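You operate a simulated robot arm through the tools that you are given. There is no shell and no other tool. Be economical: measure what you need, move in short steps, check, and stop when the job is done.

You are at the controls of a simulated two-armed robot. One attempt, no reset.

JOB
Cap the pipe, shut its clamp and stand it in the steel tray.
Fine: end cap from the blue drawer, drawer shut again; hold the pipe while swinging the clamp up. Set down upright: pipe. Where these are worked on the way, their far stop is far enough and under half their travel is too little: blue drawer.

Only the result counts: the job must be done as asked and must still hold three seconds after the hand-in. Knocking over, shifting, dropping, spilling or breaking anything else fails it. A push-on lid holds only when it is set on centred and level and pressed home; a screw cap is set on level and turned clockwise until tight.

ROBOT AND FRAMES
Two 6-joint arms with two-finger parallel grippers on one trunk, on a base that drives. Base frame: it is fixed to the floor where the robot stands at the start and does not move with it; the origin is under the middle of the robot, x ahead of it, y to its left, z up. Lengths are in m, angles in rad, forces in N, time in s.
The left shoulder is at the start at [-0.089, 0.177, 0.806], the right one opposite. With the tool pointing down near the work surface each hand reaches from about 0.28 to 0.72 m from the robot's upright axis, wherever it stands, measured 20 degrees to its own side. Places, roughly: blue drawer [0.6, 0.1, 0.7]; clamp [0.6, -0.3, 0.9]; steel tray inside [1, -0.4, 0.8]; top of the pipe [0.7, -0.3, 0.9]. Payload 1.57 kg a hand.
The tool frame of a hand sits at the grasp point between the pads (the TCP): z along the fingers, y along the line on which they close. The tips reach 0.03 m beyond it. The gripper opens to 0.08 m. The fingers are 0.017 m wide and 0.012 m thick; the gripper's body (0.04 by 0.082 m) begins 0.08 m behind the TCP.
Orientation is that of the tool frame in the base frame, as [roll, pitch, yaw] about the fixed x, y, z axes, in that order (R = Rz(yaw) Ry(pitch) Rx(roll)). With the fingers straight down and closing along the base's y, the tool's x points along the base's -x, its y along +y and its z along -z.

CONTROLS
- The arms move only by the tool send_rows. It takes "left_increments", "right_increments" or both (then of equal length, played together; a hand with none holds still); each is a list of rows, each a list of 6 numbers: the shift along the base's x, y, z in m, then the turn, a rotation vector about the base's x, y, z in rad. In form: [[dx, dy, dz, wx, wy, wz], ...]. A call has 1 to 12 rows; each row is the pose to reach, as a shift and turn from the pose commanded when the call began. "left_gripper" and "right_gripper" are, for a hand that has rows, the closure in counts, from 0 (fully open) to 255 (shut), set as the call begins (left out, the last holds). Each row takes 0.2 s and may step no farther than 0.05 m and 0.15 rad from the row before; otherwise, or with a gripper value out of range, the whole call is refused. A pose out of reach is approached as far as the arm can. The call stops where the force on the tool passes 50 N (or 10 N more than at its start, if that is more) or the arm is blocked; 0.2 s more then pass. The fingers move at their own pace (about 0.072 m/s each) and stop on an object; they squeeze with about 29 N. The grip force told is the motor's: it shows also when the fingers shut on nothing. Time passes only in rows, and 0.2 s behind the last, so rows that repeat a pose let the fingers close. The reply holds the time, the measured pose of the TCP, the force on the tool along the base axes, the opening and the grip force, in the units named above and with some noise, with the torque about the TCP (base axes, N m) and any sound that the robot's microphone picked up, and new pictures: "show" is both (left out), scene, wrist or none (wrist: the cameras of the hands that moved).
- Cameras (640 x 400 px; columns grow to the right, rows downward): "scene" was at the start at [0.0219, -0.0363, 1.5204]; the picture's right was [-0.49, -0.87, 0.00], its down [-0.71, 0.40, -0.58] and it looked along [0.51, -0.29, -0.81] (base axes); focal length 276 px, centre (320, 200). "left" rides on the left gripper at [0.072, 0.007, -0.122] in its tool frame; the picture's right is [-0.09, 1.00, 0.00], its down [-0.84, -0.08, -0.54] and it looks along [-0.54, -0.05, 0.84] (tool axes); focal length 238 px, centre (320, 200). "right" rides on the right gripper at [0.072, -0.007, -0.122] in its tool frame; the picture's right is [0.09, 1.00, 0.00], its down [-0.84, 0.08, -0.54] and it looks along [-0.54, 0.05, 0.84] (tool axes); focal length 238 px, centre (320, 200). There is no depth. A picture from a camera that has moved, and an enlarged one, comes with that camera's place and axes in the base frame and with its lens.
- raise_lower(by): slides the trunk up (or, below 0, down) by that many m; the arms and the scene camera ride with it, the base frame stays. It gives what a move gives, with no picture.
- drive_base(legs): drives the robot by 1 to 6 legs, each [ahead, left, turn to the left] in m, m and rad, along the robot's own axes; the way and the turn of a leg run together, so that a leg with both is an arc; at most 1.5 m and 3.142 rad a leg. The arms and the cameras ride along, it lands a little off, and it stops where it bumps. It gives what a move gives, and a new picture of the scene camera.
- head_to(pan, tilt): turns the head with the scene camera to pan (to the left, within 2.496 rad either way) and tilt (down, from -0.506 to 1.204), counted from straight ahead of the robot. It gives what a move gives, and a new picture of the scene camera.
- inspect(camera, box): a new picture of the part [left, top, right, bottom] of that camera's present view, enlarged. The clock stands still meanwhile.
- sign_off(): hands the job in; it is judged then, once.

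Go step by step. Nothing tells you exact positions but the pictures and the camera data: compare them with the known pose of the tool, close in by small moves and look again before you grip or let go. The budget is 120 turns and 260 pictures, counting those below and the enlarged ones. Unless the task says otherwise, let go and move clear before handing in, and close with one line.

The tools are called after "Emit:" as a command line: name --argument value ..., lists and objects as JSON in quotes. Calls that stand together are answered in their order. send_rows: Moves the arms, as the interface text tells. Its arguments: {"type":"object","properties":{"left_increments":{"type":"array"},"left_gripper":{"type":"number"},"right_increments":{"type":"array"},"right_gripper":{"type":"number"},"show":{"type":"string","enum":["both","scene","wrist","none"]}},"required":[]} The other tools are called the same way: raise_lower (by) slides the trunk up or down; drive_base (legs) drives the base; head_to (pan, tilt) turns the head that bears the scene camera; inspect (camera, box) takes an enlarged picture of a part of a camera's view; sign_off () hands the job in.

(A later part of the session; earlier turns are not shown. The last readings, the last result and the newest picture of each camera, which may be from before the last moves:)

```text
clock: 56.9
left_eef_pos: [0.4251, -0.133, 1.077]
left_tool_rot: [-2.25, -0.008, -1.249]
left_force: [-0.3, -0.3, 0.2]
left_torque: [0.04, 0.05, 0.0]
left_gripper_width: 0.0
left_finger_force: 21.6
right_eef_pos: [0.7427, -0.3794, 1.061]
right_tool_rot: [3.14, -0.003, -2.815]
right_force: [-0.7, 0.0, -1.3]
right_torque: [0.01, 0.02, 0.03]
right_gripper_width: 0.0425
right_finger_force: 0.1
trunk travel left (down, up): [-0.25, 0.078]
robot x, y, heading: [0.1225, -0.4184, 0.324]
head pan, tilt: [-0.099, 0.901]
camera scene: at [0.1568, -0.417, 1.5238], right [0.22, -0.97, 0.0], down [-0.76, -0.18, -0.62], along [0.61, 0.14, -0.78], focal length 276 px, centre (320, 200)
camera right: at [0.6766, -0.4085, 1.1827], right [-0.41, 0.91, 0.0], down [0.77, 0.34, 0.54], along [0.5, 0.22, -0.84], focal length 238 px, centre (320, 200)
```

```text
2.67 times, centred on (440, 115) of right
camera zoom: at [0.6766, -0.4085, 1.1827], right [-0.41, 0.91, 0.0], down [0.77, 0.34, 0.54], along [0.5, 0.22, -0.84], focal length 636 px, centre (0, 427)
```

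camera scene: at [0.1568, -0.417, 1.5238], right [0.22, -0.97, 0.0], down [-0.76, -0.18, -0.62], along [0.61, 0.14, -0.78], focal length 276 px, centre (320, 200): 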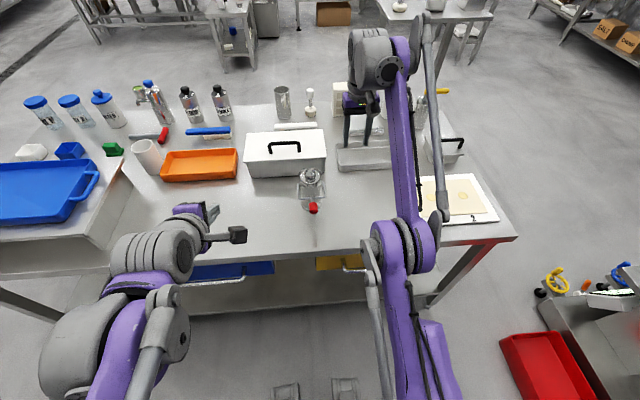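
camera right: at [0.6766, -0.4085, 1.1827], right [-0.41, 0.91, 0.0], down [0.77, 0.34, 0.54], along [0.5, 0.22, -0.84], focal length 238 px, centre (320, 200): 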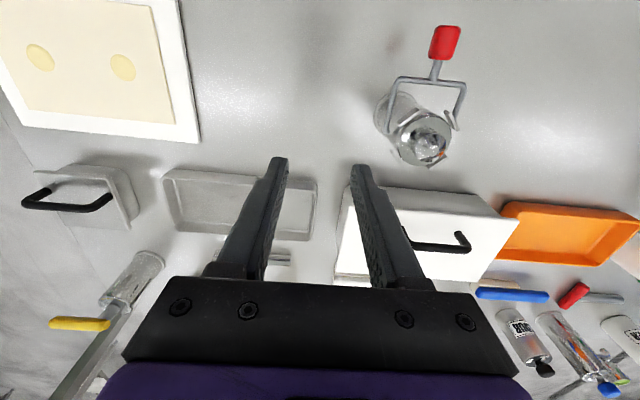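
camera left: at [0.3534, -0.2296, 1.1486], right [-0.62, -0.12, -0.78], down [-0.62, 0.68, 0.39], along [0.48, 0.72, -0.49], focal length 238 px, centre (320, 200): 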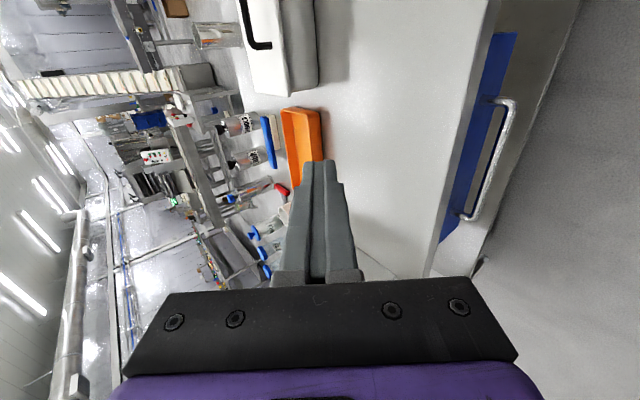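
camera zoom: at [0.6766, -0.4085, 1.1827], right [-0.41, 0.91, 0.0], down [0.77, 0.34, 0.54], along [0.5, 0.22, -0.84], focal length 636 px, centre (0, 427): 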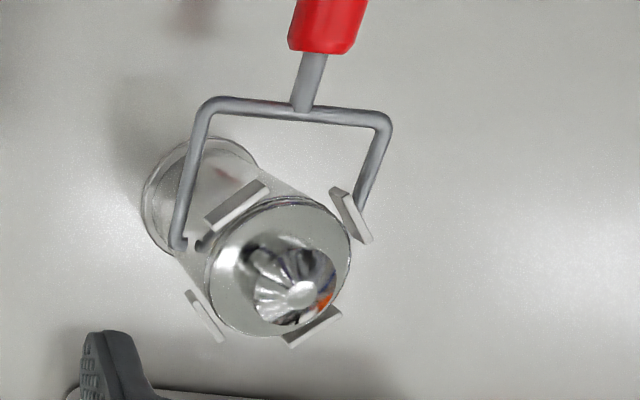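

The cap is seated level inside the four tabs. I shift the base 0.15 m to the right so the right hand can hold the pipe from its right side and the left hand can work the bail.

Emit:
drive_base --legs '[[0.0, -0.15, 0]]'

```text
clock: 58.9
left_eef_pos: [0.4726, -0.2724, 1.0767]
left_tool_rot: [-2.249, -0.008, -1.246]
left_force: [-0.7, 0.6, 0.2]
left_torque: [-0.03, 0.0, 0.0]
left_gripper_width: 0.0003
left_finger_force: 21.1
right_eef_pos: [0.7891, -0.5173, 1.0605]
right_tool_rot: [-3.141, -0.001, -2.814]
right_force: [0.0, -0.7, 0.6]
right_torque: [-0.01, -0.02, 0.03]
right_gripper_width: 0.0423
right_finger_force: 0.0
trunk travel left (down, up): [-0.25, 0.078]
robot x, y, heading: [0.1738, -0.5616, 0.331]
head pan, tilt: [-0.099, 0.901]
camera scene: at [0.2048, -0.5571, 1.5238], right [0.23, -0.97, 0.0], down [-0.76, -0.18, -0.62], along [0.6, 0.14, -0.78], focal length 276 px, centre (320, 200)
```

scene: 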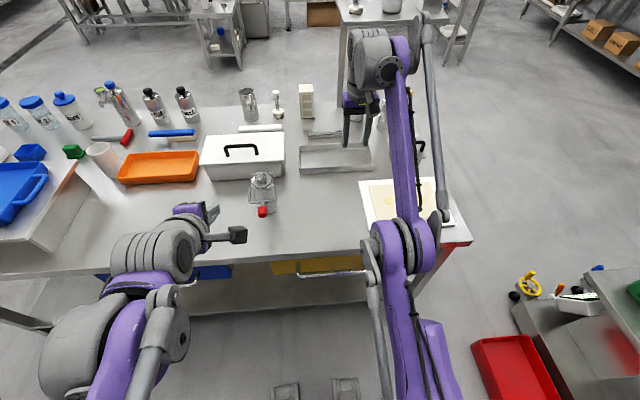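

Now I turn the right hand so its fingers close across the bench-normal, then tilt it to point left-down at the pipe.

Emit:
send_rows --right_increments '[[0, 0, 0.01, 0, 0, -0.143], [0, 0, 0.02, 0, 0, -0.286], [0, 0, 0.03, 0, 0, -0.429], [0, 0, 0.03, 0, 0, -0.572], [0, 0, 0.03, 0, 0, -0.715], [0, 0, 0.03, 0, 0, -0.858], [0, 0, 0.03, 0, 0, -1.001], [0, 0, 0.03, 0, 0, -1.144], [0, 0, 0.03, 0, 0, -1.287], [0, 0, 0.03, 0, 0, -1.43], [0, 0, 0.03, 0, 0, -1.571]]' --right_gripper 0 --show "none"

Emit:
send_rows --right_increments '[[0, 0, 0, 0.142, 0.048, 0], [0, 0.01, 0, 0.284, 0.096, 0], [0, 0.02, -0.01, 0.426, 0.144, 0], [0, 0.03, -0.03, 0.568, 0.192, 0], [-0.01, 0.05, -0.05, 0.71, 0.24, 0], [-0.016, 0.074, -0.08, 0.852, 0.288, 0]]'

```text
clock: 61.2
left_eef_pos: [0.4712, -0.2723, 1.0773]
left_tool_rot: [-2.249, -0.009, -1.245]
left_force: [0.2, 0.0, -0.4]
left_torque: [-0.01, 0.0, -0.01]
left_gripper_width: 0.0002
left_finger_force: 21.3
right_eef_pos: [0.7821, -0.5203, 1.0832]
right_tool_rot: [-3.139, 0.0, 1.897]
right_force: [0.0, -0.4, 0.2]
right_torque: [0.0, 0.0, -0.01]
right_gripper_width: 0.0798
right_finger_force: 0.0
right hand out of reach, approached as far as the arm can: row 2, 3, 4, 5, 6, 7, 8, 9, 10, 11
trunk travel left (down, up): [-0.25, 0.078]
robot x, y, heading: [0.1706, -0.5575, 0.33]
head pan, tilt: [-0.099, 0.901]
```

```text
clock: 62.6
left_eef_pos: [0.4731, -0.2729, 1.0761]
left_tool_rot: [-2.253, -0.011, -1.247]
left_force: [-0.2, 0.5, 0.0]
left_torque: [0.03, 0.03, -0.01]
left_gripper_width: 0.0001
left_finger_force: 21.6
right_eef_pos: [0.7639, -0.4455, 1.0048]
right_tool_rot: [3.137, -0.902, 1.901]
right_force: [0.8, 0.3, -0.2]
right_torque: [0.01, -0.01, 0.0]
right_gripper_width: 0.0801
right_finger_force: 0.1
trunk travel left (down, up): [-0.25, 0.078]
robot x, y, heading: [0.169, -0.5616, 0.332]
head pan, tilt: [-0.099, 0.901]
camera scene: at [0.2056, -0.5566, 1.5238], right [0.23, -0.97, 0.0], down [-0.76, -0.18, -0.62], along [0.6, 0.14, -0.78], focal length 276 px, centre (320, 200)
camera right: at [0.7753, -0.4959, 1.1363], right [0.92, 0.37, 0.07], down [0.38, -0.87, -0.32], along [-0.06, 0.32, -0.94], focal length 238 px, centre (320, 200)
```

scene: 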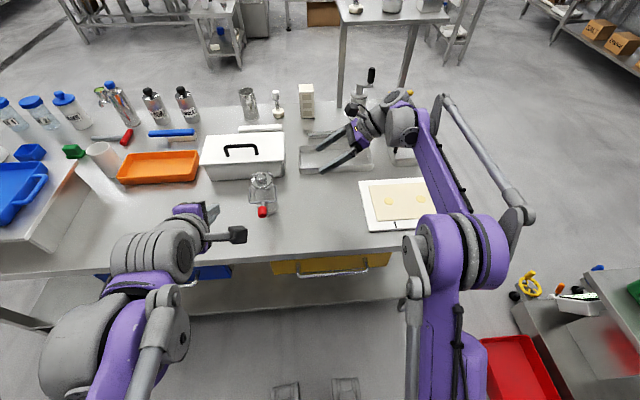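
right: 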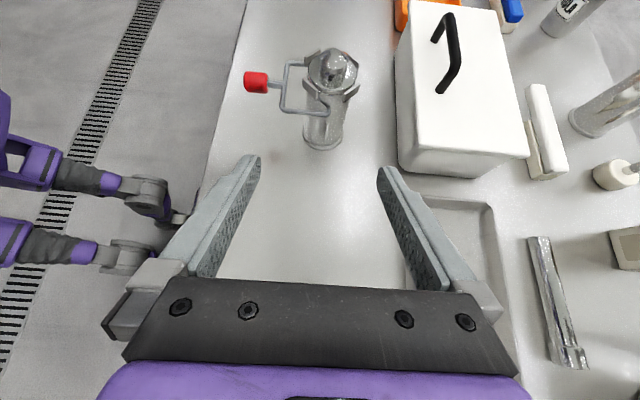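

The pipe is nicely in line. I move to a 0.1 m standoff, aiming to grip at z≈0.84, below the bail.

Emit:
send_rows --right_increments '[[0.0, 0.028, -0.026, 0, 0, 0], [-0.01, 0.057, -0.052, 0, 0, 0], [-0.02, 0.085, -0.078, 0, 0, 0], [-0.0275, 0.1133, -0.1028, 0, 0, 0], [-0.0275, 0.1133, -0.1028, 0, 0, 0]]'

Emit:
inspect --camera "scene" --box '[210, 110, 350, 230]'

```text
clock: 63.9
left_eef_pos: [0.4722, -0.2727, 1.0755]
left_tool_rot: [-2.249, -0.009, -1.246]
left_force: [0.8, 0.9, -0.4]
left_torque: [-0.01, -0.02, -0.02]
left_gripper_width: 0.0
left_finger_force: 20.8
right_eef_pos: [0.7386, -0.3316, 0.9007]
right_tool_rot: [3.139, -0.9, 1.902]
right_force: [-0.1, 0.2, -0.6]
right_torque: [0.02, 0.01, 0.05]
right_gripper_width: 0.08
right_finger_force: 0.0
trunk travel left (down, up): [-0.25, 0.078]
robot x, y, heading: [0.1699, -0.5584, 0.328]
head pan, tilt: [-0.099, 0.901]
camera scene: at [0.2045, -0.5574, 1.5239], right [0.23, -0.97, 0.0], down [-0.76, -0.18, -0.62], along [0.61, 0.14, -0.78], focal length 276 px, centre (320, 200)
camera right: at [0.7481, -0.3821, 1.0335], right [0.92, 0.37, 0.07], down [0.38, -0.87, -0.32], along [-0.05, 0.32, -0.95], focal length 238 px, centre (320, 200)
```

scene: 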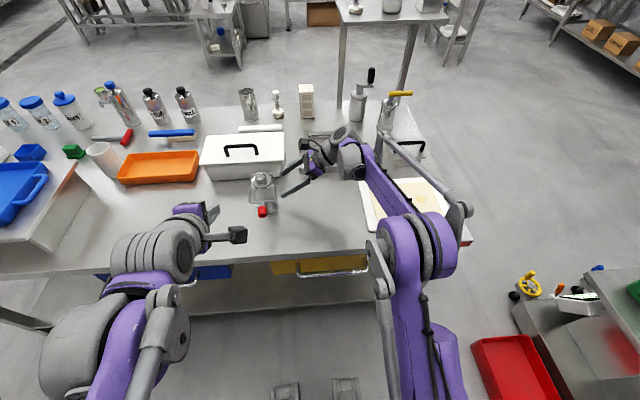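
right: 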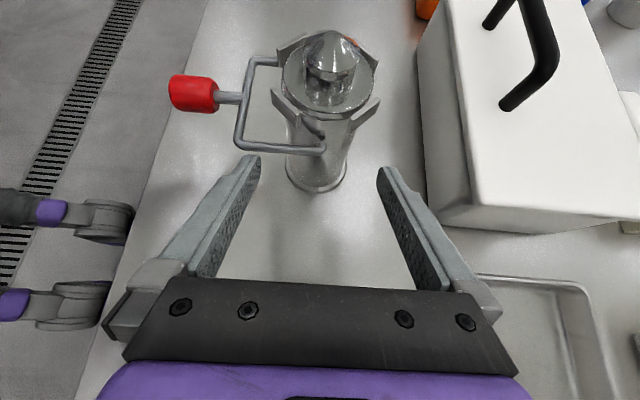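

```text
3.33 times, centred on (280, 170) of scene
camera zoom: at [0.2045, -0.5574, 1.5239], right [0.23, -0.97, 0.0], down [-0.76, -0.18, -0.62], along [0.61, 0.14, -0.78], focal length 918 px, centre (453, 300)
```

zoom: 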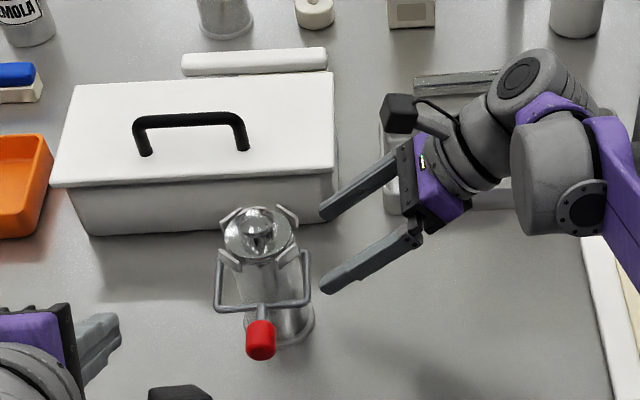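

Aligned. I advance to the pipe, with the near finger passing under the bail arm.

Emit:
send_rows --right_increments '[[-0.007, 0.0184, -0.0152, 0, 0, 0], [-0.0138, 0.0368, -0.0304, 0, 0, 0], [-0.0207, 0.0552, -0.0456, 0, 0, 0], [-0.0276, 0.0736, -0.0607, 0, 0, 0]]'

Emit:
inspect --camera "scene" --box '[210, 130, 330, 230]'

```text
clock: 64.8
left_eef_pos: [0.4718, -0.2722, 1.0772]
left_tool_rot: [-2.25, -0.011, -1.247]
left_force: [-0.9, 0.2, 0.4]
left_torque: [0.01, 0.02, -0.01]
left_gripper_width: 0.0
left_finger_force: 21.8
right_eef_pos: [0.7081, -0.259, 0.8389]
right_tool_rot: [3.139, -0.899, 1.902]
right_force: [-0.7, 0.5, 0.3]
right_torque: [0.02, 0.01, 0.01]
right_gripper_width: 0.0799
right_finger_force: 0.0
trunk travel left (down, up): [-0.25, 0.078]
robot x, y, heading: [0.1705, -0.5597, 0.328]
head pan, tilt: [-0.099, 0.901]
camera scene: at [0.2048, -0.5562, 1.5238], right [0.23, -0.97, 0.0], down [-0.76, -0.18, -0.62], along [0.6, 0.14, -0.78], focal length 276 px, centre (320, 200)
camera right: at [0.7189, -0.3092, 0.9718], right [0.92, 0.37, 0.07], down [0.38, -0.87, -0.32], along [-0.05, 0.32, -0.95], focal length 238 px, centre (320, 200)
```

scene: 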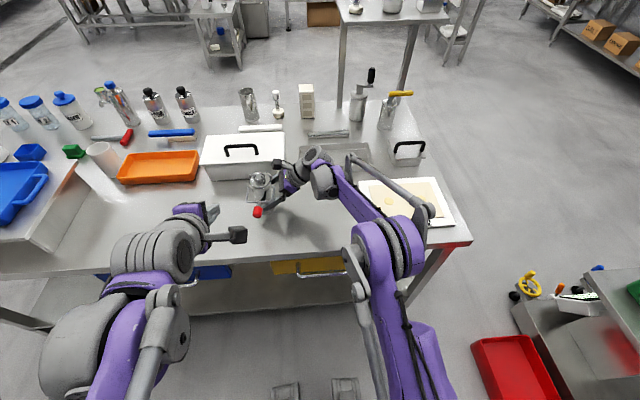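
right: 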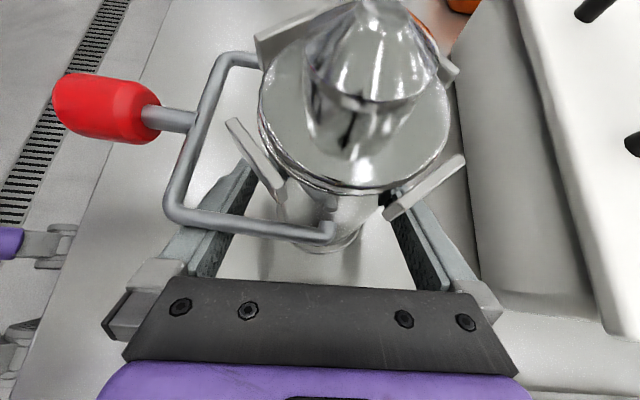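

```text
4.00 times, centred on (270, 180) of scene
camera zoom: at [0.2048, -0.5562, 1.5238], right [0.23, -0.97, 0.0], down [-0.76, -0.18, -0.62], along [0.6, 0.14, -0.78], focal length 1102 px, centre (520, 280)
```

zoom: 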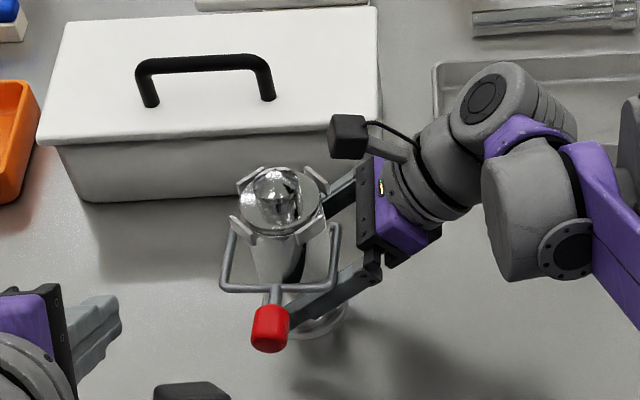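

The camera housing sits close to where the bail will swing, so I back off 14 mm along the tool and then close on the pipe.

Emit:
send_rows --right_increments '[[0.0036, -0.0104, 0.0087, 0, 0, 0]]' --show "none"

Emit:
send_rows --right_increments '[[0, 0, 0, 0, 0, 0], [0, 0, 0, 0, 0, 0], [0, 0, 0, 0, 0, 0]]' --right_gripper 255 --show "wrist"

Emit:
inspect --camera "scene" --box '[210, 130, 330, 230]'

```text
clock: 65.2
left_eef_pos: [0.4724, -0.2726, 1.0769]
left_tool_rot: [-2.25, -0.007, -1.247]
left_force: [0.1, -1.1, 0.0]
left_torque: [0.02, 0.01, -0.03]
left_gripper_width: 0.0
left_finger_force: 21.6
right_eef_pos: [0.7153, -0.27, 0.8492]
right_tool_rot: [3.138, -0.899, 1.902]
right_force: [0.7, -0.3, 0.3]
right_torque: [-0.04, -0.01, 0.01]
right_gripper_width: 0.08
right_finger_force: 0.1
trunk travel left (down, up): [-0.25, 0.078]
robot x, y, heading: [0.1712, -0.5611, 0.33]
head pan, tilt: [-0.099, 0.901]
```

```text
clock: 66.0
left_eef_pos: [0.4728, -0.2732, 1.0764]
left_tool_rot: [-2.249, -0.007, -1.246]
left_force: [-0.1, -0.5, -0.4]
left_torque: [0.02, 0.0, 0.02]
left_gripper_width: 0.0
left_finger_force: 21.1
right_eef_pos: [0.714, -0.2701, 0.847]
right_tool_rot: [3.138, -0.899, 1.902]
right_force: [1.0, 0.9, -0.3]
right_torque: [0.09, -0.01, -0.06]
right_gripper_width: 0.0611
right_finger_force: 28.9
trunk travel left (down, up): [-0.25, 0.078]
robot x, y, heading: [0.1726, -0.5593, 0.326]
head pan, tilt: [-0.099, 0.901]
camera right: at [0.7238, -0.3206, 0.9808], right [0.92, 0.37, 0.07], down [0.38, -0.87, -0.32], along [-0.05, 0.32, -0.95], focal length 238 px, centre (320, 200)
```

right: 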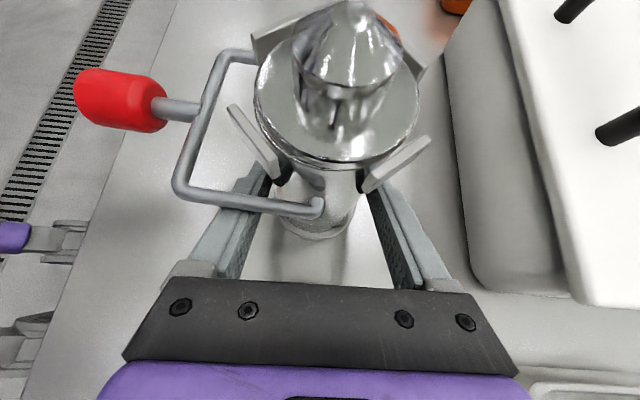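

```text
4.00 times, centred on (270, 180) of scene
camera zoom: at [0.2049, -0.5567, 1.5238], right [0.23, -0.97, 0.0], down [-0.76, -0.18, -0.62], along [0.6, 0.14, -0.78], focal length 1102 px, centre (520, 280)
```

zoom: 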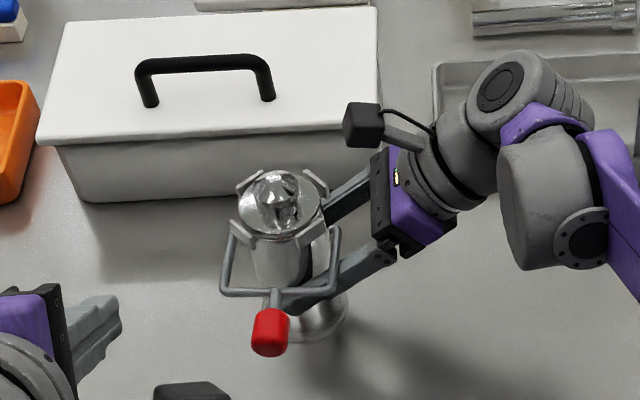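

The pipe is held (61 mm). Now the left hand goes back to straight-down with fingers closing along the bench, to take the red knob by its sides and carry it along the arc.

Emit:
send_rows --left_increments '[[0, 0.0, 0, -0.048, 0.142, 0], [0, 0.0, 0, -0.096, 0.284, 0], [0, 0.0, 0, -0.144, 0.426, 0], [0, 0.0, 0, -0.192, 0.568, 0], [0, 0.0, 0, -0.24, 0.71, 0], [0, 0.0, 0, -0.288, 0.852, 0]]' --left_gripper 100 --show "none"

Emit:
send_rows --left_increments '[[0, 0, 0, 0, 0, -0.143], [0, 0, 0, 0, 0, -0.286], [0, 0, 0, 0, 0, -0.429], [0, 0, 0, 0, 0, -0.572], [0, 0, 0, 0, 0, -0.715], [0, 0, 0, 0, 0, -0.858], [0, 0, 0, 0, 0, -1.001], [0, 0, 0, 0, 0, -1.144], [0, 0, 0, 0, 0, -1.287], [0, 0, 0, 0, 0, -1.43], [0, 0, 0, 0, 0, -1.567]]'

```text
clock: 67.5
left_eef_pos: [0.4717, -0.2726, 1.0775]
left_tool_rot: [3.13, -0.007, -1.239]
left_force: [0.8, 0.4, 0.9]
left_torque: [0.01, -0.03, -0.02]
left_gripper_width: 0.0486
left_finger_force: 0.1
right_eef_pos: [0.7146, -0.2693, 0.8479]
right_tool_rot: [3.138, -0.899, 1.901]
right_force: [0.9, 0.3, -0.1]
right_torque: [-0.07, -0.13, 0.03]
right_gripper_width: 0.0608
right_finger_force: 28.9
trunk travel left (down, up): [-0.25, 0.078]
robot x, y, heading: [0.1708, -0.5582, 0.327]
head pan, tilt: [-0.099, 0.901]
```

```text
clock: 69.8
left_eef_pos: [0.4733, -0.2734, 1.0762]
left_tool_rot: [3.132, -0.006, -2.809]
left_force: [-0.2, -0.3, 0.4]
left_torque: [-0.01, 0.0, 0.01]
left_gripper_width: 0.0488
left_finger_force: 0.0
right_eef_pos: [0.7136, -0.2698, 0.8497]
right_tool_rot: [3.138, -0.9, 1.902]
right_force: [1.1, -0.5, -0.1]
right_torque: [0.1, -0.1, -0.05]
right_gripper_width: 0.061
right_finger_force: 28.9
trunk travel left (down, up): [-0.25, 0.078]
robot x, y, heading: [0.1711, -0.5638, 0.329]
head pan, tilt: [-0.099, 0.901]
camera scene: at [0.2048, -0.5568, 1.5238], right [0.23, -0.97, 0.0], down [-0.76, -0.18, -0.62], along [0.6, 0.14, -0.78], focal length 276 px, centre (320, 200)
camera left: at [0.4033, -0.29, 1.199], right [-0.24, 0.97, 0.01], down [0.82, 0.2, 0.54], along [0.52, 0.13, -0.84], focal length 238 px, centre (320, 200)
```

scene: 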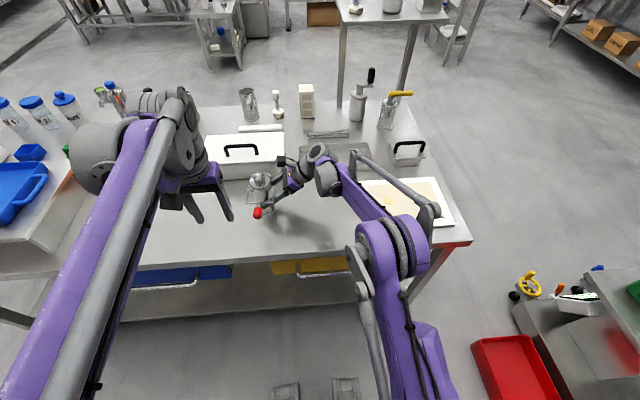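
left: 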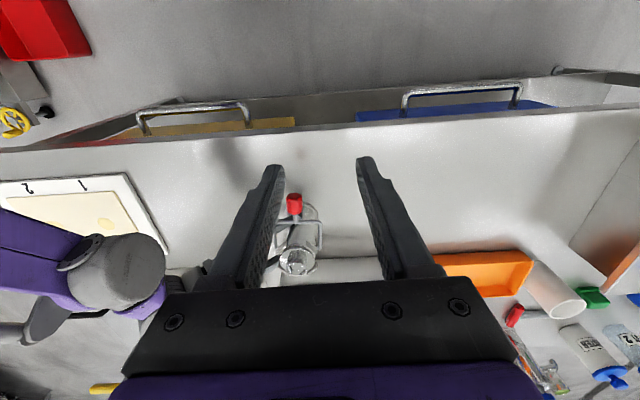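

Knob now measured near (0.614, -0.279, 0.883). I hover the left hand above it and check.

Emit:
send_rows --left_increments '[[0.035, -0.001, -0.02, 0, 0, 0], [0.07, -0.003, -0.045, 0, 0, 0], [0.105, -0.005, -0.075, 0, 0, 0], [0.135, -0.006, -0.106, 0, 0, 0], [0.135, -0.006, -0.106, 0, 0, 0]]'

Emit:
inspect --camera "scene" --box '[210, 130, 330, 230]'

Emit:
inspect --camera "left" --box '[220, 80, 420, 240]'

```text
clock: 71.0
left_eef_pos: [0.6069, -0.2771, 0.9677]
left_tool_rot: [3.133, -0.006, -2.806]
left_force: [0.1, 0.0, 0.0]
left_torque: [-0.03, 0.0, -0.02]
left_gripper_width: 0.0487
left_finger_force: 0.0
right_eef_pos: [0.7154, -0.269, 0.847]
right_tool_rot: [3.138, -0.9, 1.901]
right_force: [0.7, 0.0, 0.1]
right_torque: [0.11, -0.03, -0.05]
right_gripper_width: 0.061
right_finger_force: 28.7
trunk travel left (down, up): [-0.25, 0.078]
robot x, y, heading: [0.1701, -0.5591, 0.33]
head pan, tilt: [-0.099, 0.901]
camera scene: at [0.2047, -0.5566, 1.5239], right [0.23, -0.97, 0.0], down [-0.76, -0.18, -0.62], along [0.6, 0.14, -0.78], focal length 276 px, centre (320, 200)
camera left: at [0.5378, -0.2953, 1.0902], right [-0.24, 0.97, 0.01], down [0.82, 0.2, 0.54], along [0.52, 0.14, -0.84], focal length 238 px, centre (320, 200)
```

scene: 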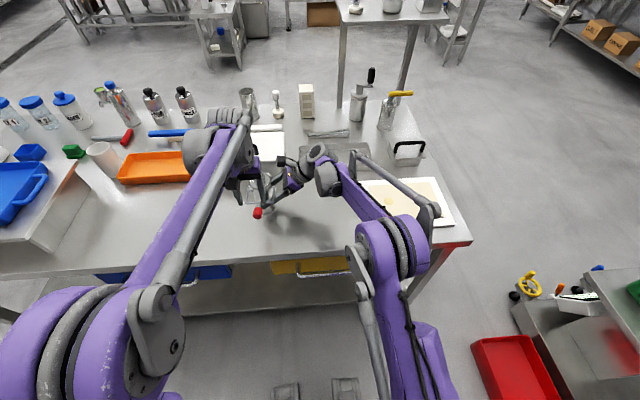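
left: 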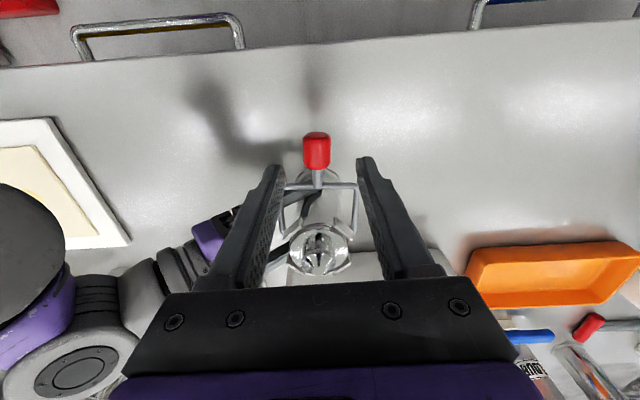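

```text
4.00 times, centred on (270, 180) of scene
camera zoom: at [0.2047, -0.5566, 1.5239], right [0.23, -0.97, 0.0], down [-0.76, -0.18, -0.62], along [0.6, 0.14, -0.78], focal length 1102 px, centre (520, 280)
```

zoom: 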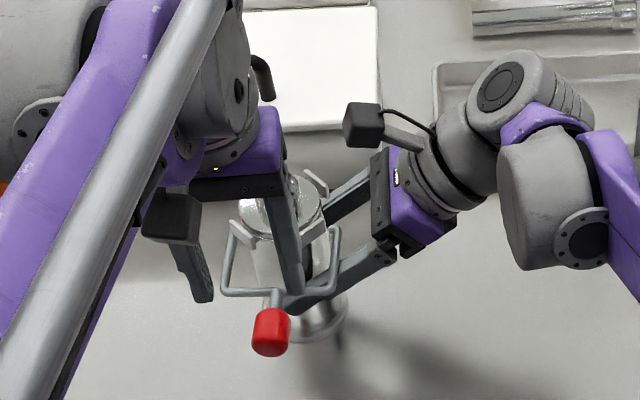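

```text
2.50 times, centred on (320, 160) of left
camera zoom: at [0.5378, -0.2953, 1.0902], right [-0.24, 0.97, 0.01], down [0.82, 0.2, 0.54], along [0.52, 0.14, -0.84], focal length 596 px, centre (320, 300)
```

zoom: 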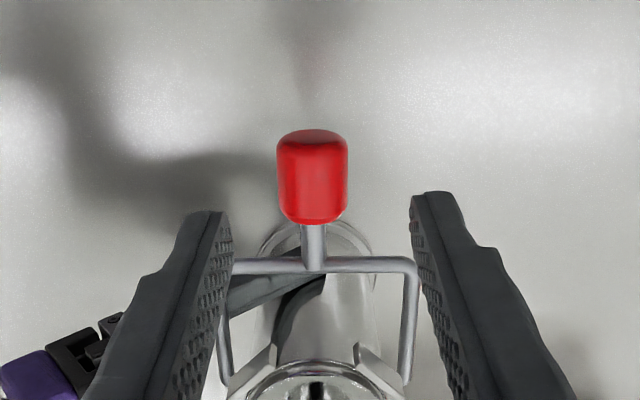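

Knob is 8.5 mm further forward than the TCP. I correct, descend over it, and close.

Emit:
send_rows --left_increments '[[0.0085, 0.0015, -0.02, 0, 0, 0], [0.0085, 0.0015, -0.045, 0, 0, 0], [0.0085, 0.0015, -0.07, 0, 0, 0], [0.0085, 0.0015, -0.07, 0, 0, 0]]' --show "none"

Emit:
inspect --camera "left" --box '[220, 80, 420, 240]'

```text
clock: 72.0
left_eef_pos: [0.6161, -0.2749, 0.8995]
left_tool_rot: [3.133, -0.007, -2.806]
left_force: [-0.6, 0.3, -0.6]
left_torque: [-0.03, -0.01, -0.02]
left_gripper_width: 0.0486
left_finger_force: 0.0
right_eef_pos: [0.7145, -0.2695, 0.848]
right_tool_rot: [3.138, -0.899, 1.901]
right_force: [0.3, -0.3, -0.5]
right_torque: [0.07, -0.06, -0.02]
right_gripper_width: 0.0609
right_finger_force: 29.1
trunk travel left (down, up): [-0.25, 0.078]
robot x, y, heading: [0.1734, -0.56, 0.331]
head pan, tilt: [-0.099, 0.901]
```

```text
2.50 times, centred on (320, 160) of left
camera zoom: at [0.5468, -0.2934, 1.0221], right [-0.24, 0.97, 0.01], down [0.82, 0.2, 0.54], along [0.52, 0.14, -0.84], focal length 596 px, centre (320, 300)
```

zoom: 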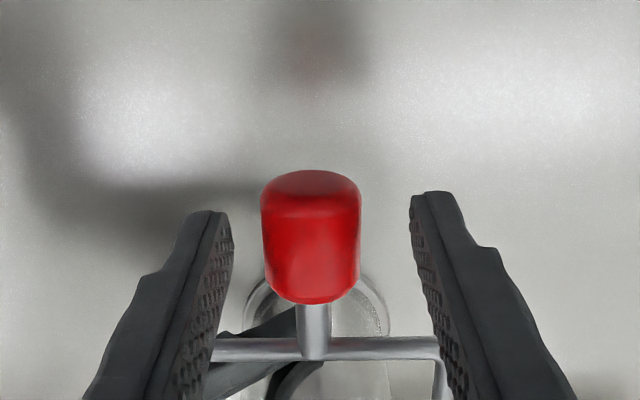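

Well centred. I nudge 1.5 mm right and close on the knob.

Emit:
send_rows --left_increments '[[0.0, -0.0015, -0.001, 0, 0, 0], [0.0, -0.0015, -0.001, 0, 0, 0], [0.0, -0.0015, -0.001, 0, 0, 0], [0.0, -0.0015, -0.001, 0, 0, 0]]' --left_gripper 255 --show "wrist"

```text
clock: 73.0
left_eef_pos: [0.6158, -0.2779, 0.8993]
left_tool_rot: [3.135, -0.007, -2.806]
left_force: [4.8, -2.7, 4.8]
left_torque: [0.0, -0.28, -0.58]
left_gripper_width: 0.0259
left_finger_force: 29.2
right_eef_pos: [0.7146, -0.2699, 0.8486]
right_tool_rot: [3.138, -0.899, 1.901]
right_force: [-1.4, 2.9, 0.2]
right_torque: [0.06, -0.37, 0.25]
right_gripper_width: 0.0611
right_finger_force: 28.5
trunk travel left (down, up): [-0.25, 0.078]
robot x, y, heading: [0.1746, -0.5615, 0.332]
head pan, tilt: [-0.099, 0.901]
camera left: at [0.5469, -0.2953, 1.0214], right [-0.24, 0.97, 0.01], down [0.82, 0.2, 0.54], along [0.52, 0.13, -0.84], focal length 238 px, centre (320, 200)
```

left: 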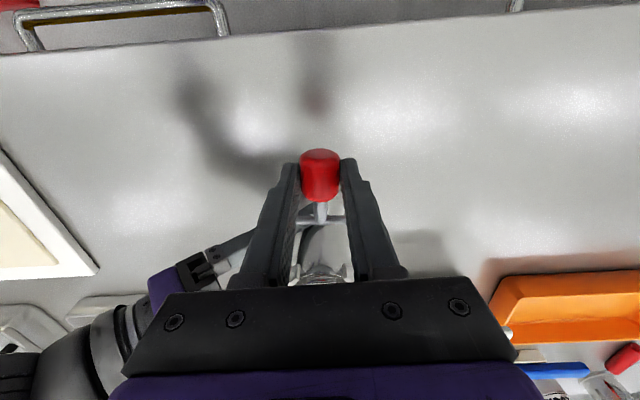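

Knob held. I carry it along the arc about the pivot, the first half.

Emit:
send_rows --left_increments '[[0, 0, 0.012, 0, 0, 0], [0.0, 0.0, 0.024, 0, 0, 0], [0.0025, 0.0009, 0.036, 0, 0, 0], [0.0062, 0.0021, 0.0477, 0, 0, 0], [0.0113, 0.0039, 0.0585, 0, 0, 0], [0.018, 0.0062, 0.0686, 0, 0, 0]]' --show "wrist"

Emit:
inspect --camera "right" --box '[0, 0, 640, 400]'

```text
clock: 74.5
left_eef_pos: [0.6321, -0.2721, 0.9676]
left_tool_rot: [3.134, -0.009, -2.803]
left_force: [-4.2, -10.4, -0.1]
left_torque: [-0.6, 0.61, -0.25]
left_gripper_width: 0.0253
left_finger_force: 29.1
right_eef_pos: [0.7142, -0.2709, 0.8473]
right_tool_rot: [3.139, -0.899, 1.899]
right_force: [4.6, 11.9, 2.0]
right_torque: [-0.42, 0.07, -0.55]
right_gripper_width: 0.0611
right_finger_force: 28.9
trunk travel left (down, up): [-0.25, 0.078]
robot x, y, heading: [0.1689, -0.5619, 0.327]
head pan, tilt: [-0.099, 0.901]
camera left: at [0.5645, -0.2907, 1.0904], right [-0.24, 0.97, 0.01], down [0.82, 0.2, 0.53], along [0.52, 0.13, -0.85], focal length 238 px, centre (320, 200)
```

left: 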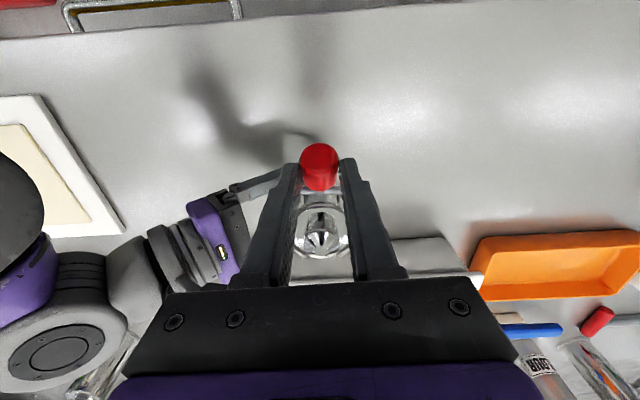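

```text
1.00 times, centred on (320, 200) of right (not enlarged: the box is as wide or as high as the picture)
camera zoom: at [0.7241, -0.3204, 0.9806], right [0.93, 0.37, 0.07], down [0.38, -0.87, -0.32], along [-0.05, 0.32, -0.95], focal length 238 px, centre (320, 200)
```

zoom: 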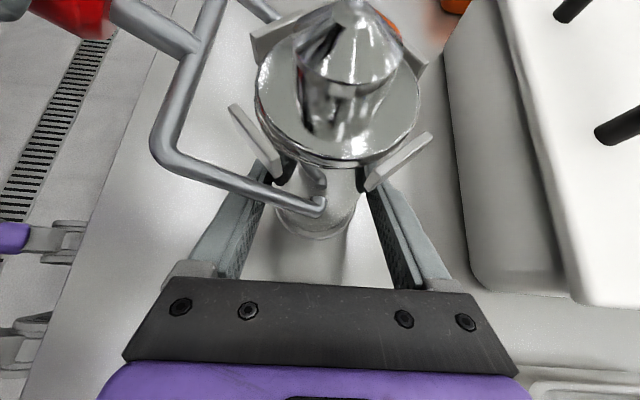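

Swinging well with low forces. I continue to the top with a slight sideways correction.

Emit:
send_rows --left_increments '[[0.0071, 0.001, 0.0085, 0, 0, 0], [0.0164, 0.0036, 0.017, 0, 0, 0], [0.0253, 0.0061, 0.0233, 0, 0, 0], [0.0363, 0.0095, 0.029, 0, 0, 0], [0.0465, 0.013, 0.0325, 0, 0, 0], [0.0585, 0.0171, 0.0351, 0, 0, 0]]' --show "wrist"

Emit:
inspect --camera "scene" --box '[210, 110, 330, 210]'

Emit:
inspect --camera "right" --box '[0, 0, 640, 400]'

```text
clock: 75.8
left_eef_pos: [0.692, -0.2564, 1.0023]
left_tool_rot: [3.131, -0.006, -2.804]
left_force: [0.8, 0.5, 0.3]
left_torque: [0.05, -0.02, 0.02]
left_gripper_width: 0.0
left_finger_force: 21.7
right_eef_pos: [0.7134, -0.2701, 0.8487]
right_tool_rot: [3.139, -0.899, 1.9]
right_force: [-0.6, -0.6, -0.5]
right_torque: [0.07, -0.05, 0.04]
right_gripper_width: 0.0611
right_finger_force: 28.9
trunk travel left (down, up): [-0.25, 0.078]
robot x, y, heading: [0.1736, -0.5592, 0.329]
head pan, tilt: [-0.099, 0.901]
camera left: at [0.6237, -0.2742, 1.1255], right [-0.24, 0.97, 0.01], down [0.82, 0.2, 0.54], along [0.52, 0.14, -0.84], focal length 238 px, centre (320, 200)
```

left: 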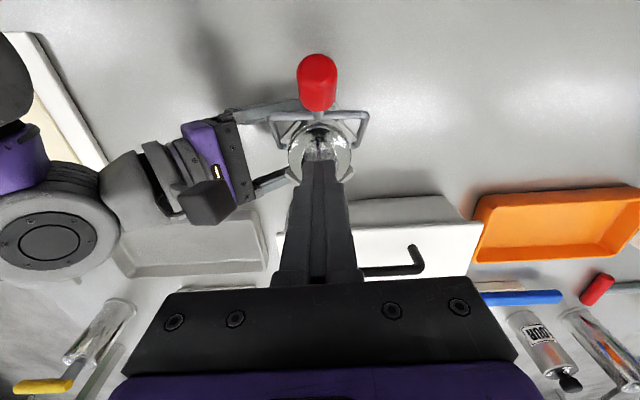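

```text
4.00 times, centred on (270, 160) of scene
camera zoom: at [0.2049, -0.5569, 1.5238], right [0.23, -0.97, 0.0], down [-0.76, -0.18, -0.62], along [0.6, 0.14, -0.78], focal length 1102 px, centre (520, 360)
```

zoom: 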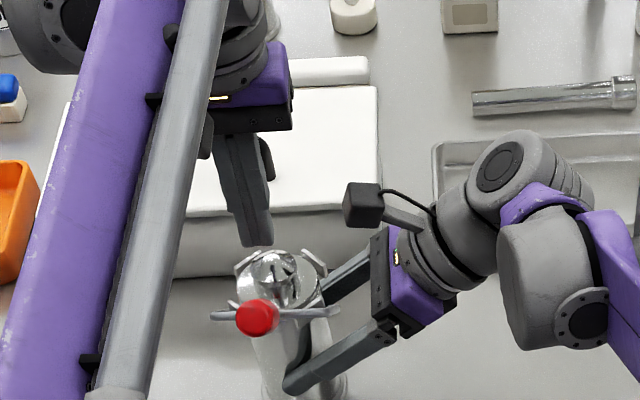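

```text
1.00 times, centred on (320, 200) of right (not enlarged: the box is as wide or as high as the picture)
camera zoom: at [0.7237, -0.3206, 0.9807], right [0.92, 0.37, 0.07], down [0.38, -0.87, -0.32], along [-0.06, 0.32, -0.95], focal length 238 px, centre (320, 200)
```

zoom: 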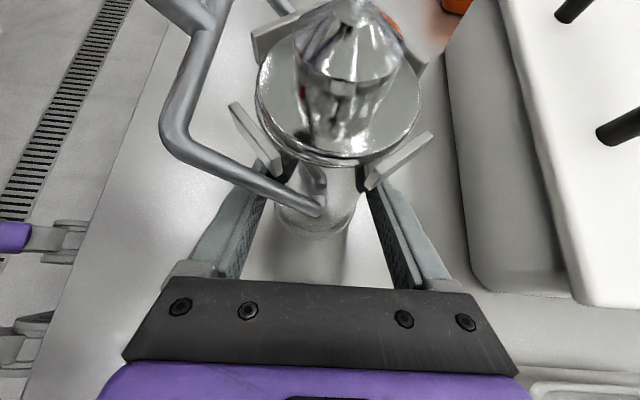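

The pads slipped off, but the bail stays up at about 45–50°. I go around behind (robot side) with the closed fingers and push it the rest of the way up.

Emit:
send_rows --left_increments '[[0, 0, 0.04, 0, 0, 0], [-0.03, -0.0085, 0.05, 0, 0, 0], [-0.06, -0.017, 0.05, 0, 0, 0], [-0.089, -0.027, 0.05, 0, 0, 0], [-0.094, -0.028, 0.01, 0, 0, 0], [-0.094, -0.028, -0.027, 0, 0, 0], [-0.094, -0.028, -0.027, 0, 0, 0]]' --left_gripper 255 --show "wrist"

Emit:
inspect --camera "scene" --box '[210, 110, 330, 210]'

```text
clock: 77.5
left_eef_pos: [0.5962, -0.2833, 0.9767]
left_tool_rot: [3.134, -0.007, -2.806]
left_force: [0.5, -0.1, 0.8]
left_torque: [0.04, -0.01, 0.0]
left_gripper_width: 0.0002
left_finger_force: 21.4
right_eef_pos: [0.7138, -0.2698, 0.848]
right_tool_rot: [3.137, -0.899, 1.901]
right_force: [-0.5, -0.3, 0.0]
right_torque: [0.04, -0.01, 0.02]
right_gripper_width: 0.0611
right_finger_force: 28.5
trunk travel left (down, up): [-0.25, 0.078]
robot x, y, heading: [0.1729, -0.5606, 0.326]
head pan, tilt: [-0.099, 0.901]
camera left: at [0.5274, -0.3014, 1.0985], right [-0.24, 0.97, 0.01], down [0.82, 0.2, 0.54], along [0.52, 0.14, -0.84], focal length 238 px, centre (320, 200)
```

left: 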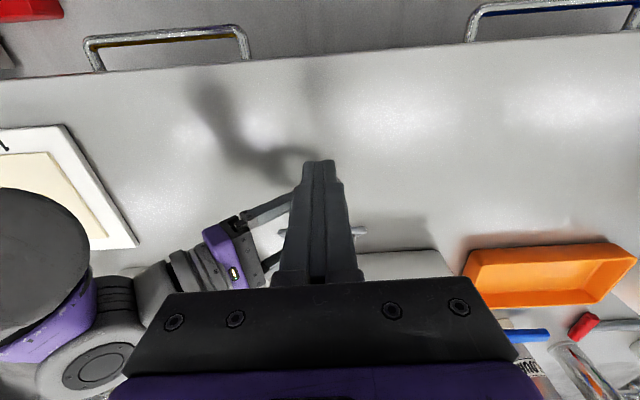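

```text
4.00 times, centred on (270, 160) of scene
camera zoom: at [0.2049, -0.5567, 1.5238], right [0.23, -0.97, 0.0], down [-0.76, -0.18, -0.62], along [0.6, 0.14, -0.78], focal length 1102 px, centre (520, 360)
```

zoom: 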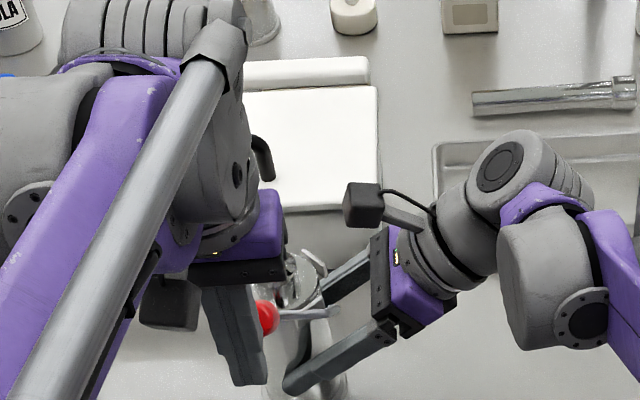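

Finger is lined up behind the knob. I push toward the pipe, rising slightly.

Emit:
send_rows --left_increments '[[0.016, 0.0055, 0, 0, 0, 0], [0.032, 0.011, 0.003, 0, 0, 0], [0.046, 0.0158, 0.007, 0, 0, 0], [0.058, 0.02, 0.011, 0, 0, 0], [0.068, 0.0234, 0.014, 0, 0, 0], [0.076, 0.026, 0.015, 0, 0, 0]]' --show "wrist"

Emit:
inspect --camera "scene" --box '[210, 110, 330, 210]'

Emit:
inspect --camera "right" --box '[0, 0, 640, 400]'

```text
clock: 78.8
left_eef_pos: [0.6737, -0.2573, 0.9908]
left_tool_rot: [3.132, -0.006, -2.806]
left_force: [0.2, -0.6, -1.0]
left_torque: [-0.07, 0.0, -0.04]
left_gripper_width: 0.0
left_finger_force: 21.1
right_eef_pos: [0.7132, -0.2705, 0.8481]
right_tool_rot: [3.138, -0.9, 1.9]
right_force: [0.2, -1.3, 1.6]
right_torque: [0.03, -0.1, -0.04]
right_gripper_width: 0.0612
right_finger_force: 28.7
trunk travel left (down, up): [-0.25, 0.078]
robot x, y, heading: [0.1693, -0.5586, 0.329]
head pan, tilt: [-0.099, 0.901]
camera left: at [0.6047, -0.2748, 1.1141], right [-0.24, 0.97, 0.01], down [0.82, 0.2, 0.54], along [0.52, 0.14, -0.84], focal length 238 px, centre (320, 200)
```

left: 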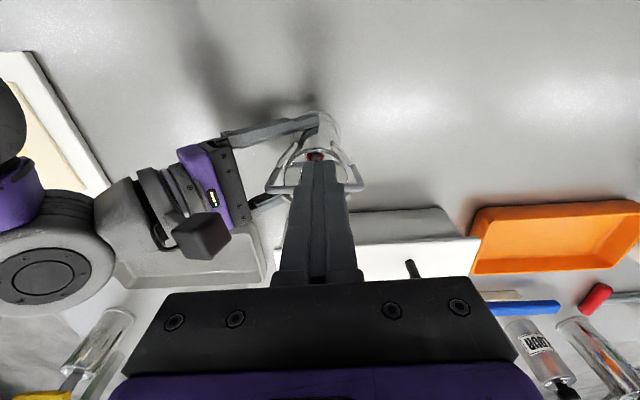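

```text
4.00 times, centred on (270, 160) of scene
camera zoom: at [0.2047, -0.557, 1.5239], right [0.23, -0.97, 0.0], down [-0.76, -0.18, -0.62], along [0.6, 0.14, -0.78], focal length 1102 px, centre (520, 360)
```

zoom: 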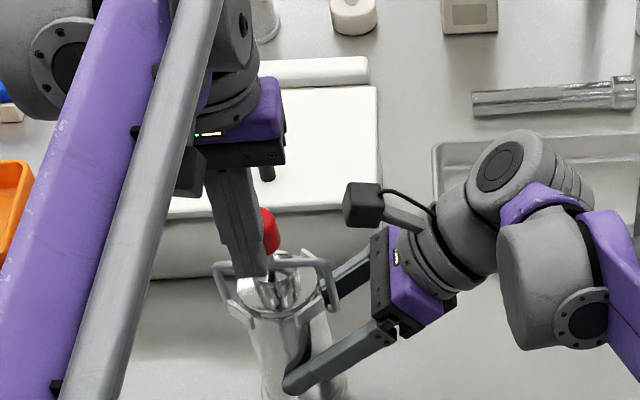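

```text
1.00 times, centred on (320, 200) of right (not enlarged: the box is as wide or as high as the picture)
camera zoom: at [0.7235, -0.3207, 0.981], right [0.92, 0.37, 0.07], down [0.38, -0.87, -0.32], along [-0.05, 0.32, -0.95], focal length 238 px, centre (320, 200)
```

zoom: 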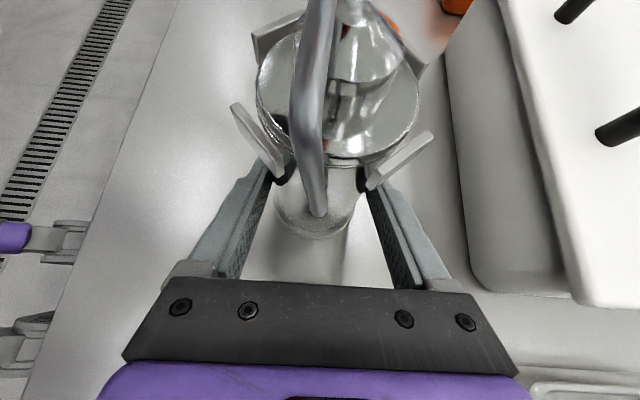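

The bail is near vertical, still with no stop felt. I push on in small steps until resistance.

Emit:
send_rows --left_increments '[[0.0076, 0.0026, 0, 0, 0, 0], [0.0151, 0.0052, 0, 0, 0, 0], [0.0227, 0.0078, 0, 0, 0, 0], [0.0303, 0.0104, 0, 0, 0, 0]]' --show "wrist"

Emit:
inspect --camera "scene" --box '[210, 110, 330, 210]'

Emit:
inspect --camera "right" --box '[0, 0, 640, 400]'

```text
clock: 79.8
left_eef_pos: [0.7045, -0.2468, 0.9919]
left_tool_rot: [3.134, -0.006, -2.807]
left_force: [-16.7, -2.6, 11.6]
left_torque: [-0.13, 0.34, -0.11]
left_gripper_width: 0.0001
left_finger_force: 21.4
right_eef_pos: [0.7161, -0.2715, 0.8482]
right_tool_rot: [3.135, -0.898, 1.897]
right_force: [23.1, 4.4, 0.4]
right_torque: [-0.06, 1.1, -0.43]
right_gripper_width: 0.064
right_finger_force: 28.7
trunk travel left (down, up): [-0.25, 0.078]
robot x, y, heading: [0.1711, -0.5568, 0.329]
head pan, tilt: [-0.099, 0.901]
camera left: at [0.6354, -0.2646, 1.115], right [-0.24, 0.97, 0.01], down [0.82, 0.2, 0.53], along [0.52, 0.14, -0.84], focal length 238 px, centre (320, 200)
```

left: 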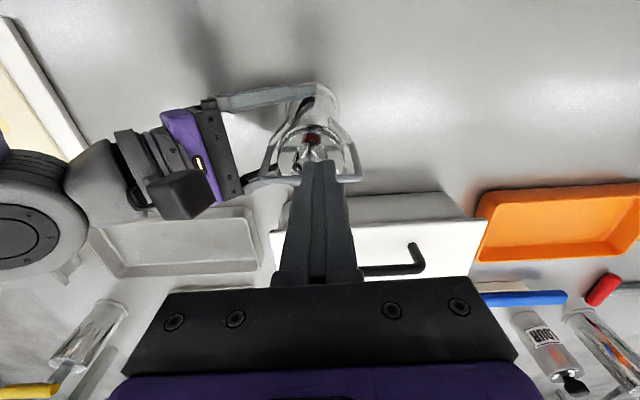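

```text
4.00 times, centred on (270, 160) of scene
camera zoom: at [0.2046, -0.5572, 1.524], right [0.23, -0.97, 0.0], down [-0.76, -0.18, -0.62], along [0.61, 0.14, -0.78], focal length 1102 px, centre (520, 360)
```

zoom: 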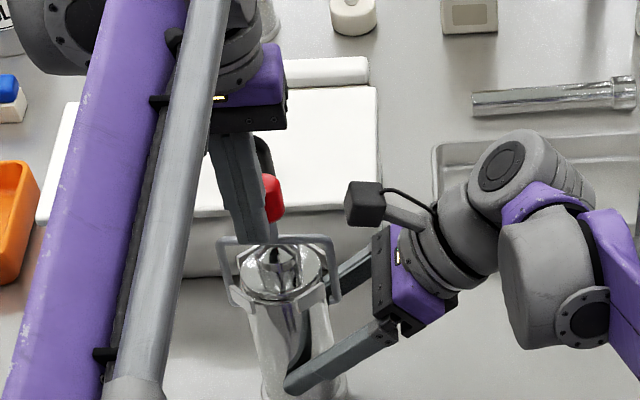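

```text
1.00 times, centred on (320, 200) of right (not enlarged: the box is as wide or as high as the picture)
camera zoom: at [0.7248, -0.3216, 0.9812], right [0.93, 0.37, 0.08], down [0.37, -0.87, -0.32], along [-0.05, 0.32, -0.95], focal length 238 px, centre (320, 200)
```

zoom: 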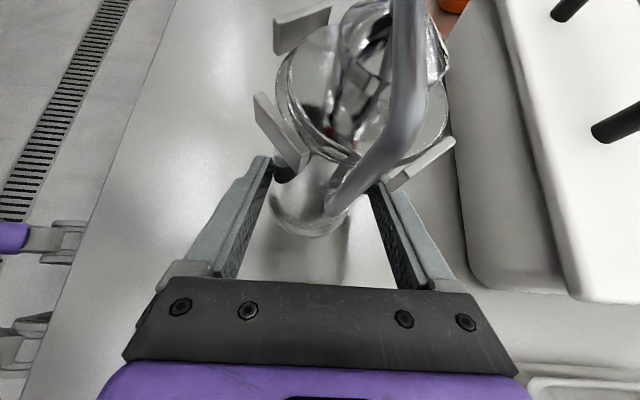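

Resistance of ~20 N: the bail has reached its stop (slightly past vertical) and the pipe is starting to tip in the grip. I back the left hand off and look.

Emit:
send_rows --left_increments '[[-0.01, -0.0034, 0, 0, 0, 0], [-0.03, -0.0103, 0, 0, 0, 0], [-0.055, -0.019, 0.01, 0, 0, 0], [-0.08, 0.0, 0.03, 0, 0, 0], [-0.1, 0.03, 0.05, 0, 0, 0], [-0.11, 0.07, 0.06, 0, 0, 0]]' --show "wrist"

Emit:
inspect --camera "scene" --box '[210, 110, 330, 210]'

Emit:
inspect --camera "right" --box '[0, 0, 640, 400]'

```text
clock: 81.2
left_eef_pos: [0.5951, -0.175, 1.0525]
left_tool_rot: [3.134, -0.008, -2.806]
left_force: [0.0, -0.6, 0.3]
left_torque: [-0.01, 0.02, -0.01]
left_gripper_width: 0.0
left_finger_force: 21.5
right_eef_pos: [0.7142, -0.2692, 0.8474]
right_tool_rot: [3.139, -0.9, 1.9]
right_force: [0.3, -0.1, -5.3]
right_torque: [-0.11, 0.0, -0.01]
right_gripper_width: 0.0607
right_finger_force: 28.8
trunk travel left (down, up): [-0.25, 0.078]
robot x, y, heading: [0.172, -0.5594, 0.324]
head pan, tilt: [-0.099, 0.901]
camera left: at [0.5261, -0.1923, 1.1755], right [-0.24, 0.97, 0.01], down [0.82, 0.2, 0.54], along [0.52, 0.13, -0.84], focal length 238 px, centre (320, 200)
```

left: 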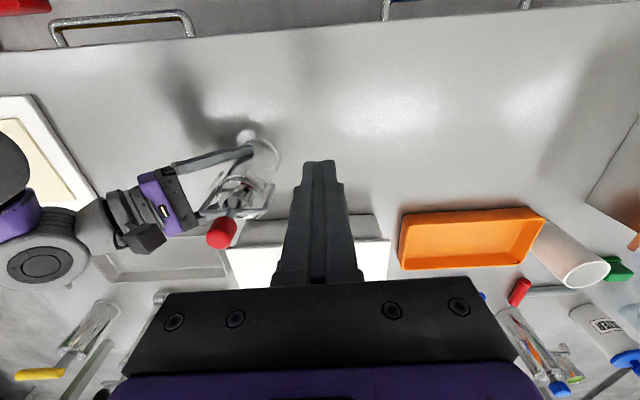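

```text
4.00 times, centred on (270, 160) of scene
camera zoom: at [0.2053, -0.5554, 1.5238], right [0.23, -0.97, 0.0], down [-0.76, -0.18, -0.62], along [0.6, 0.14, -0.78], focal length 1102 px, centre (520, 360)
```

zoom: 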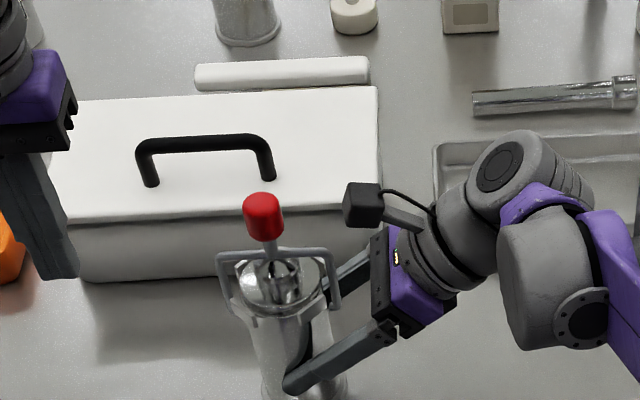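

```text
1.00 times, centred on (320, 200) of right (not enlarged: the box is as wide or as high as the picture)
camera zoom: at [0.724, -0.3196, 0.9803], right [0.92, 0.37, 0.07], down [0.38, -0.87, -0.32], along [-0.06, 0.32, -0.95], focal length 238 px, centre (320, 200)
```

zoom: 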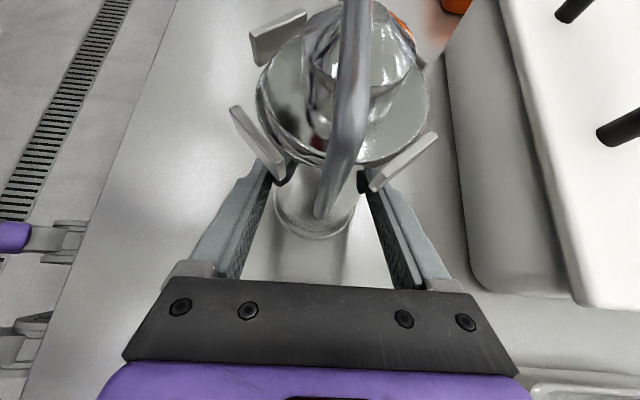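

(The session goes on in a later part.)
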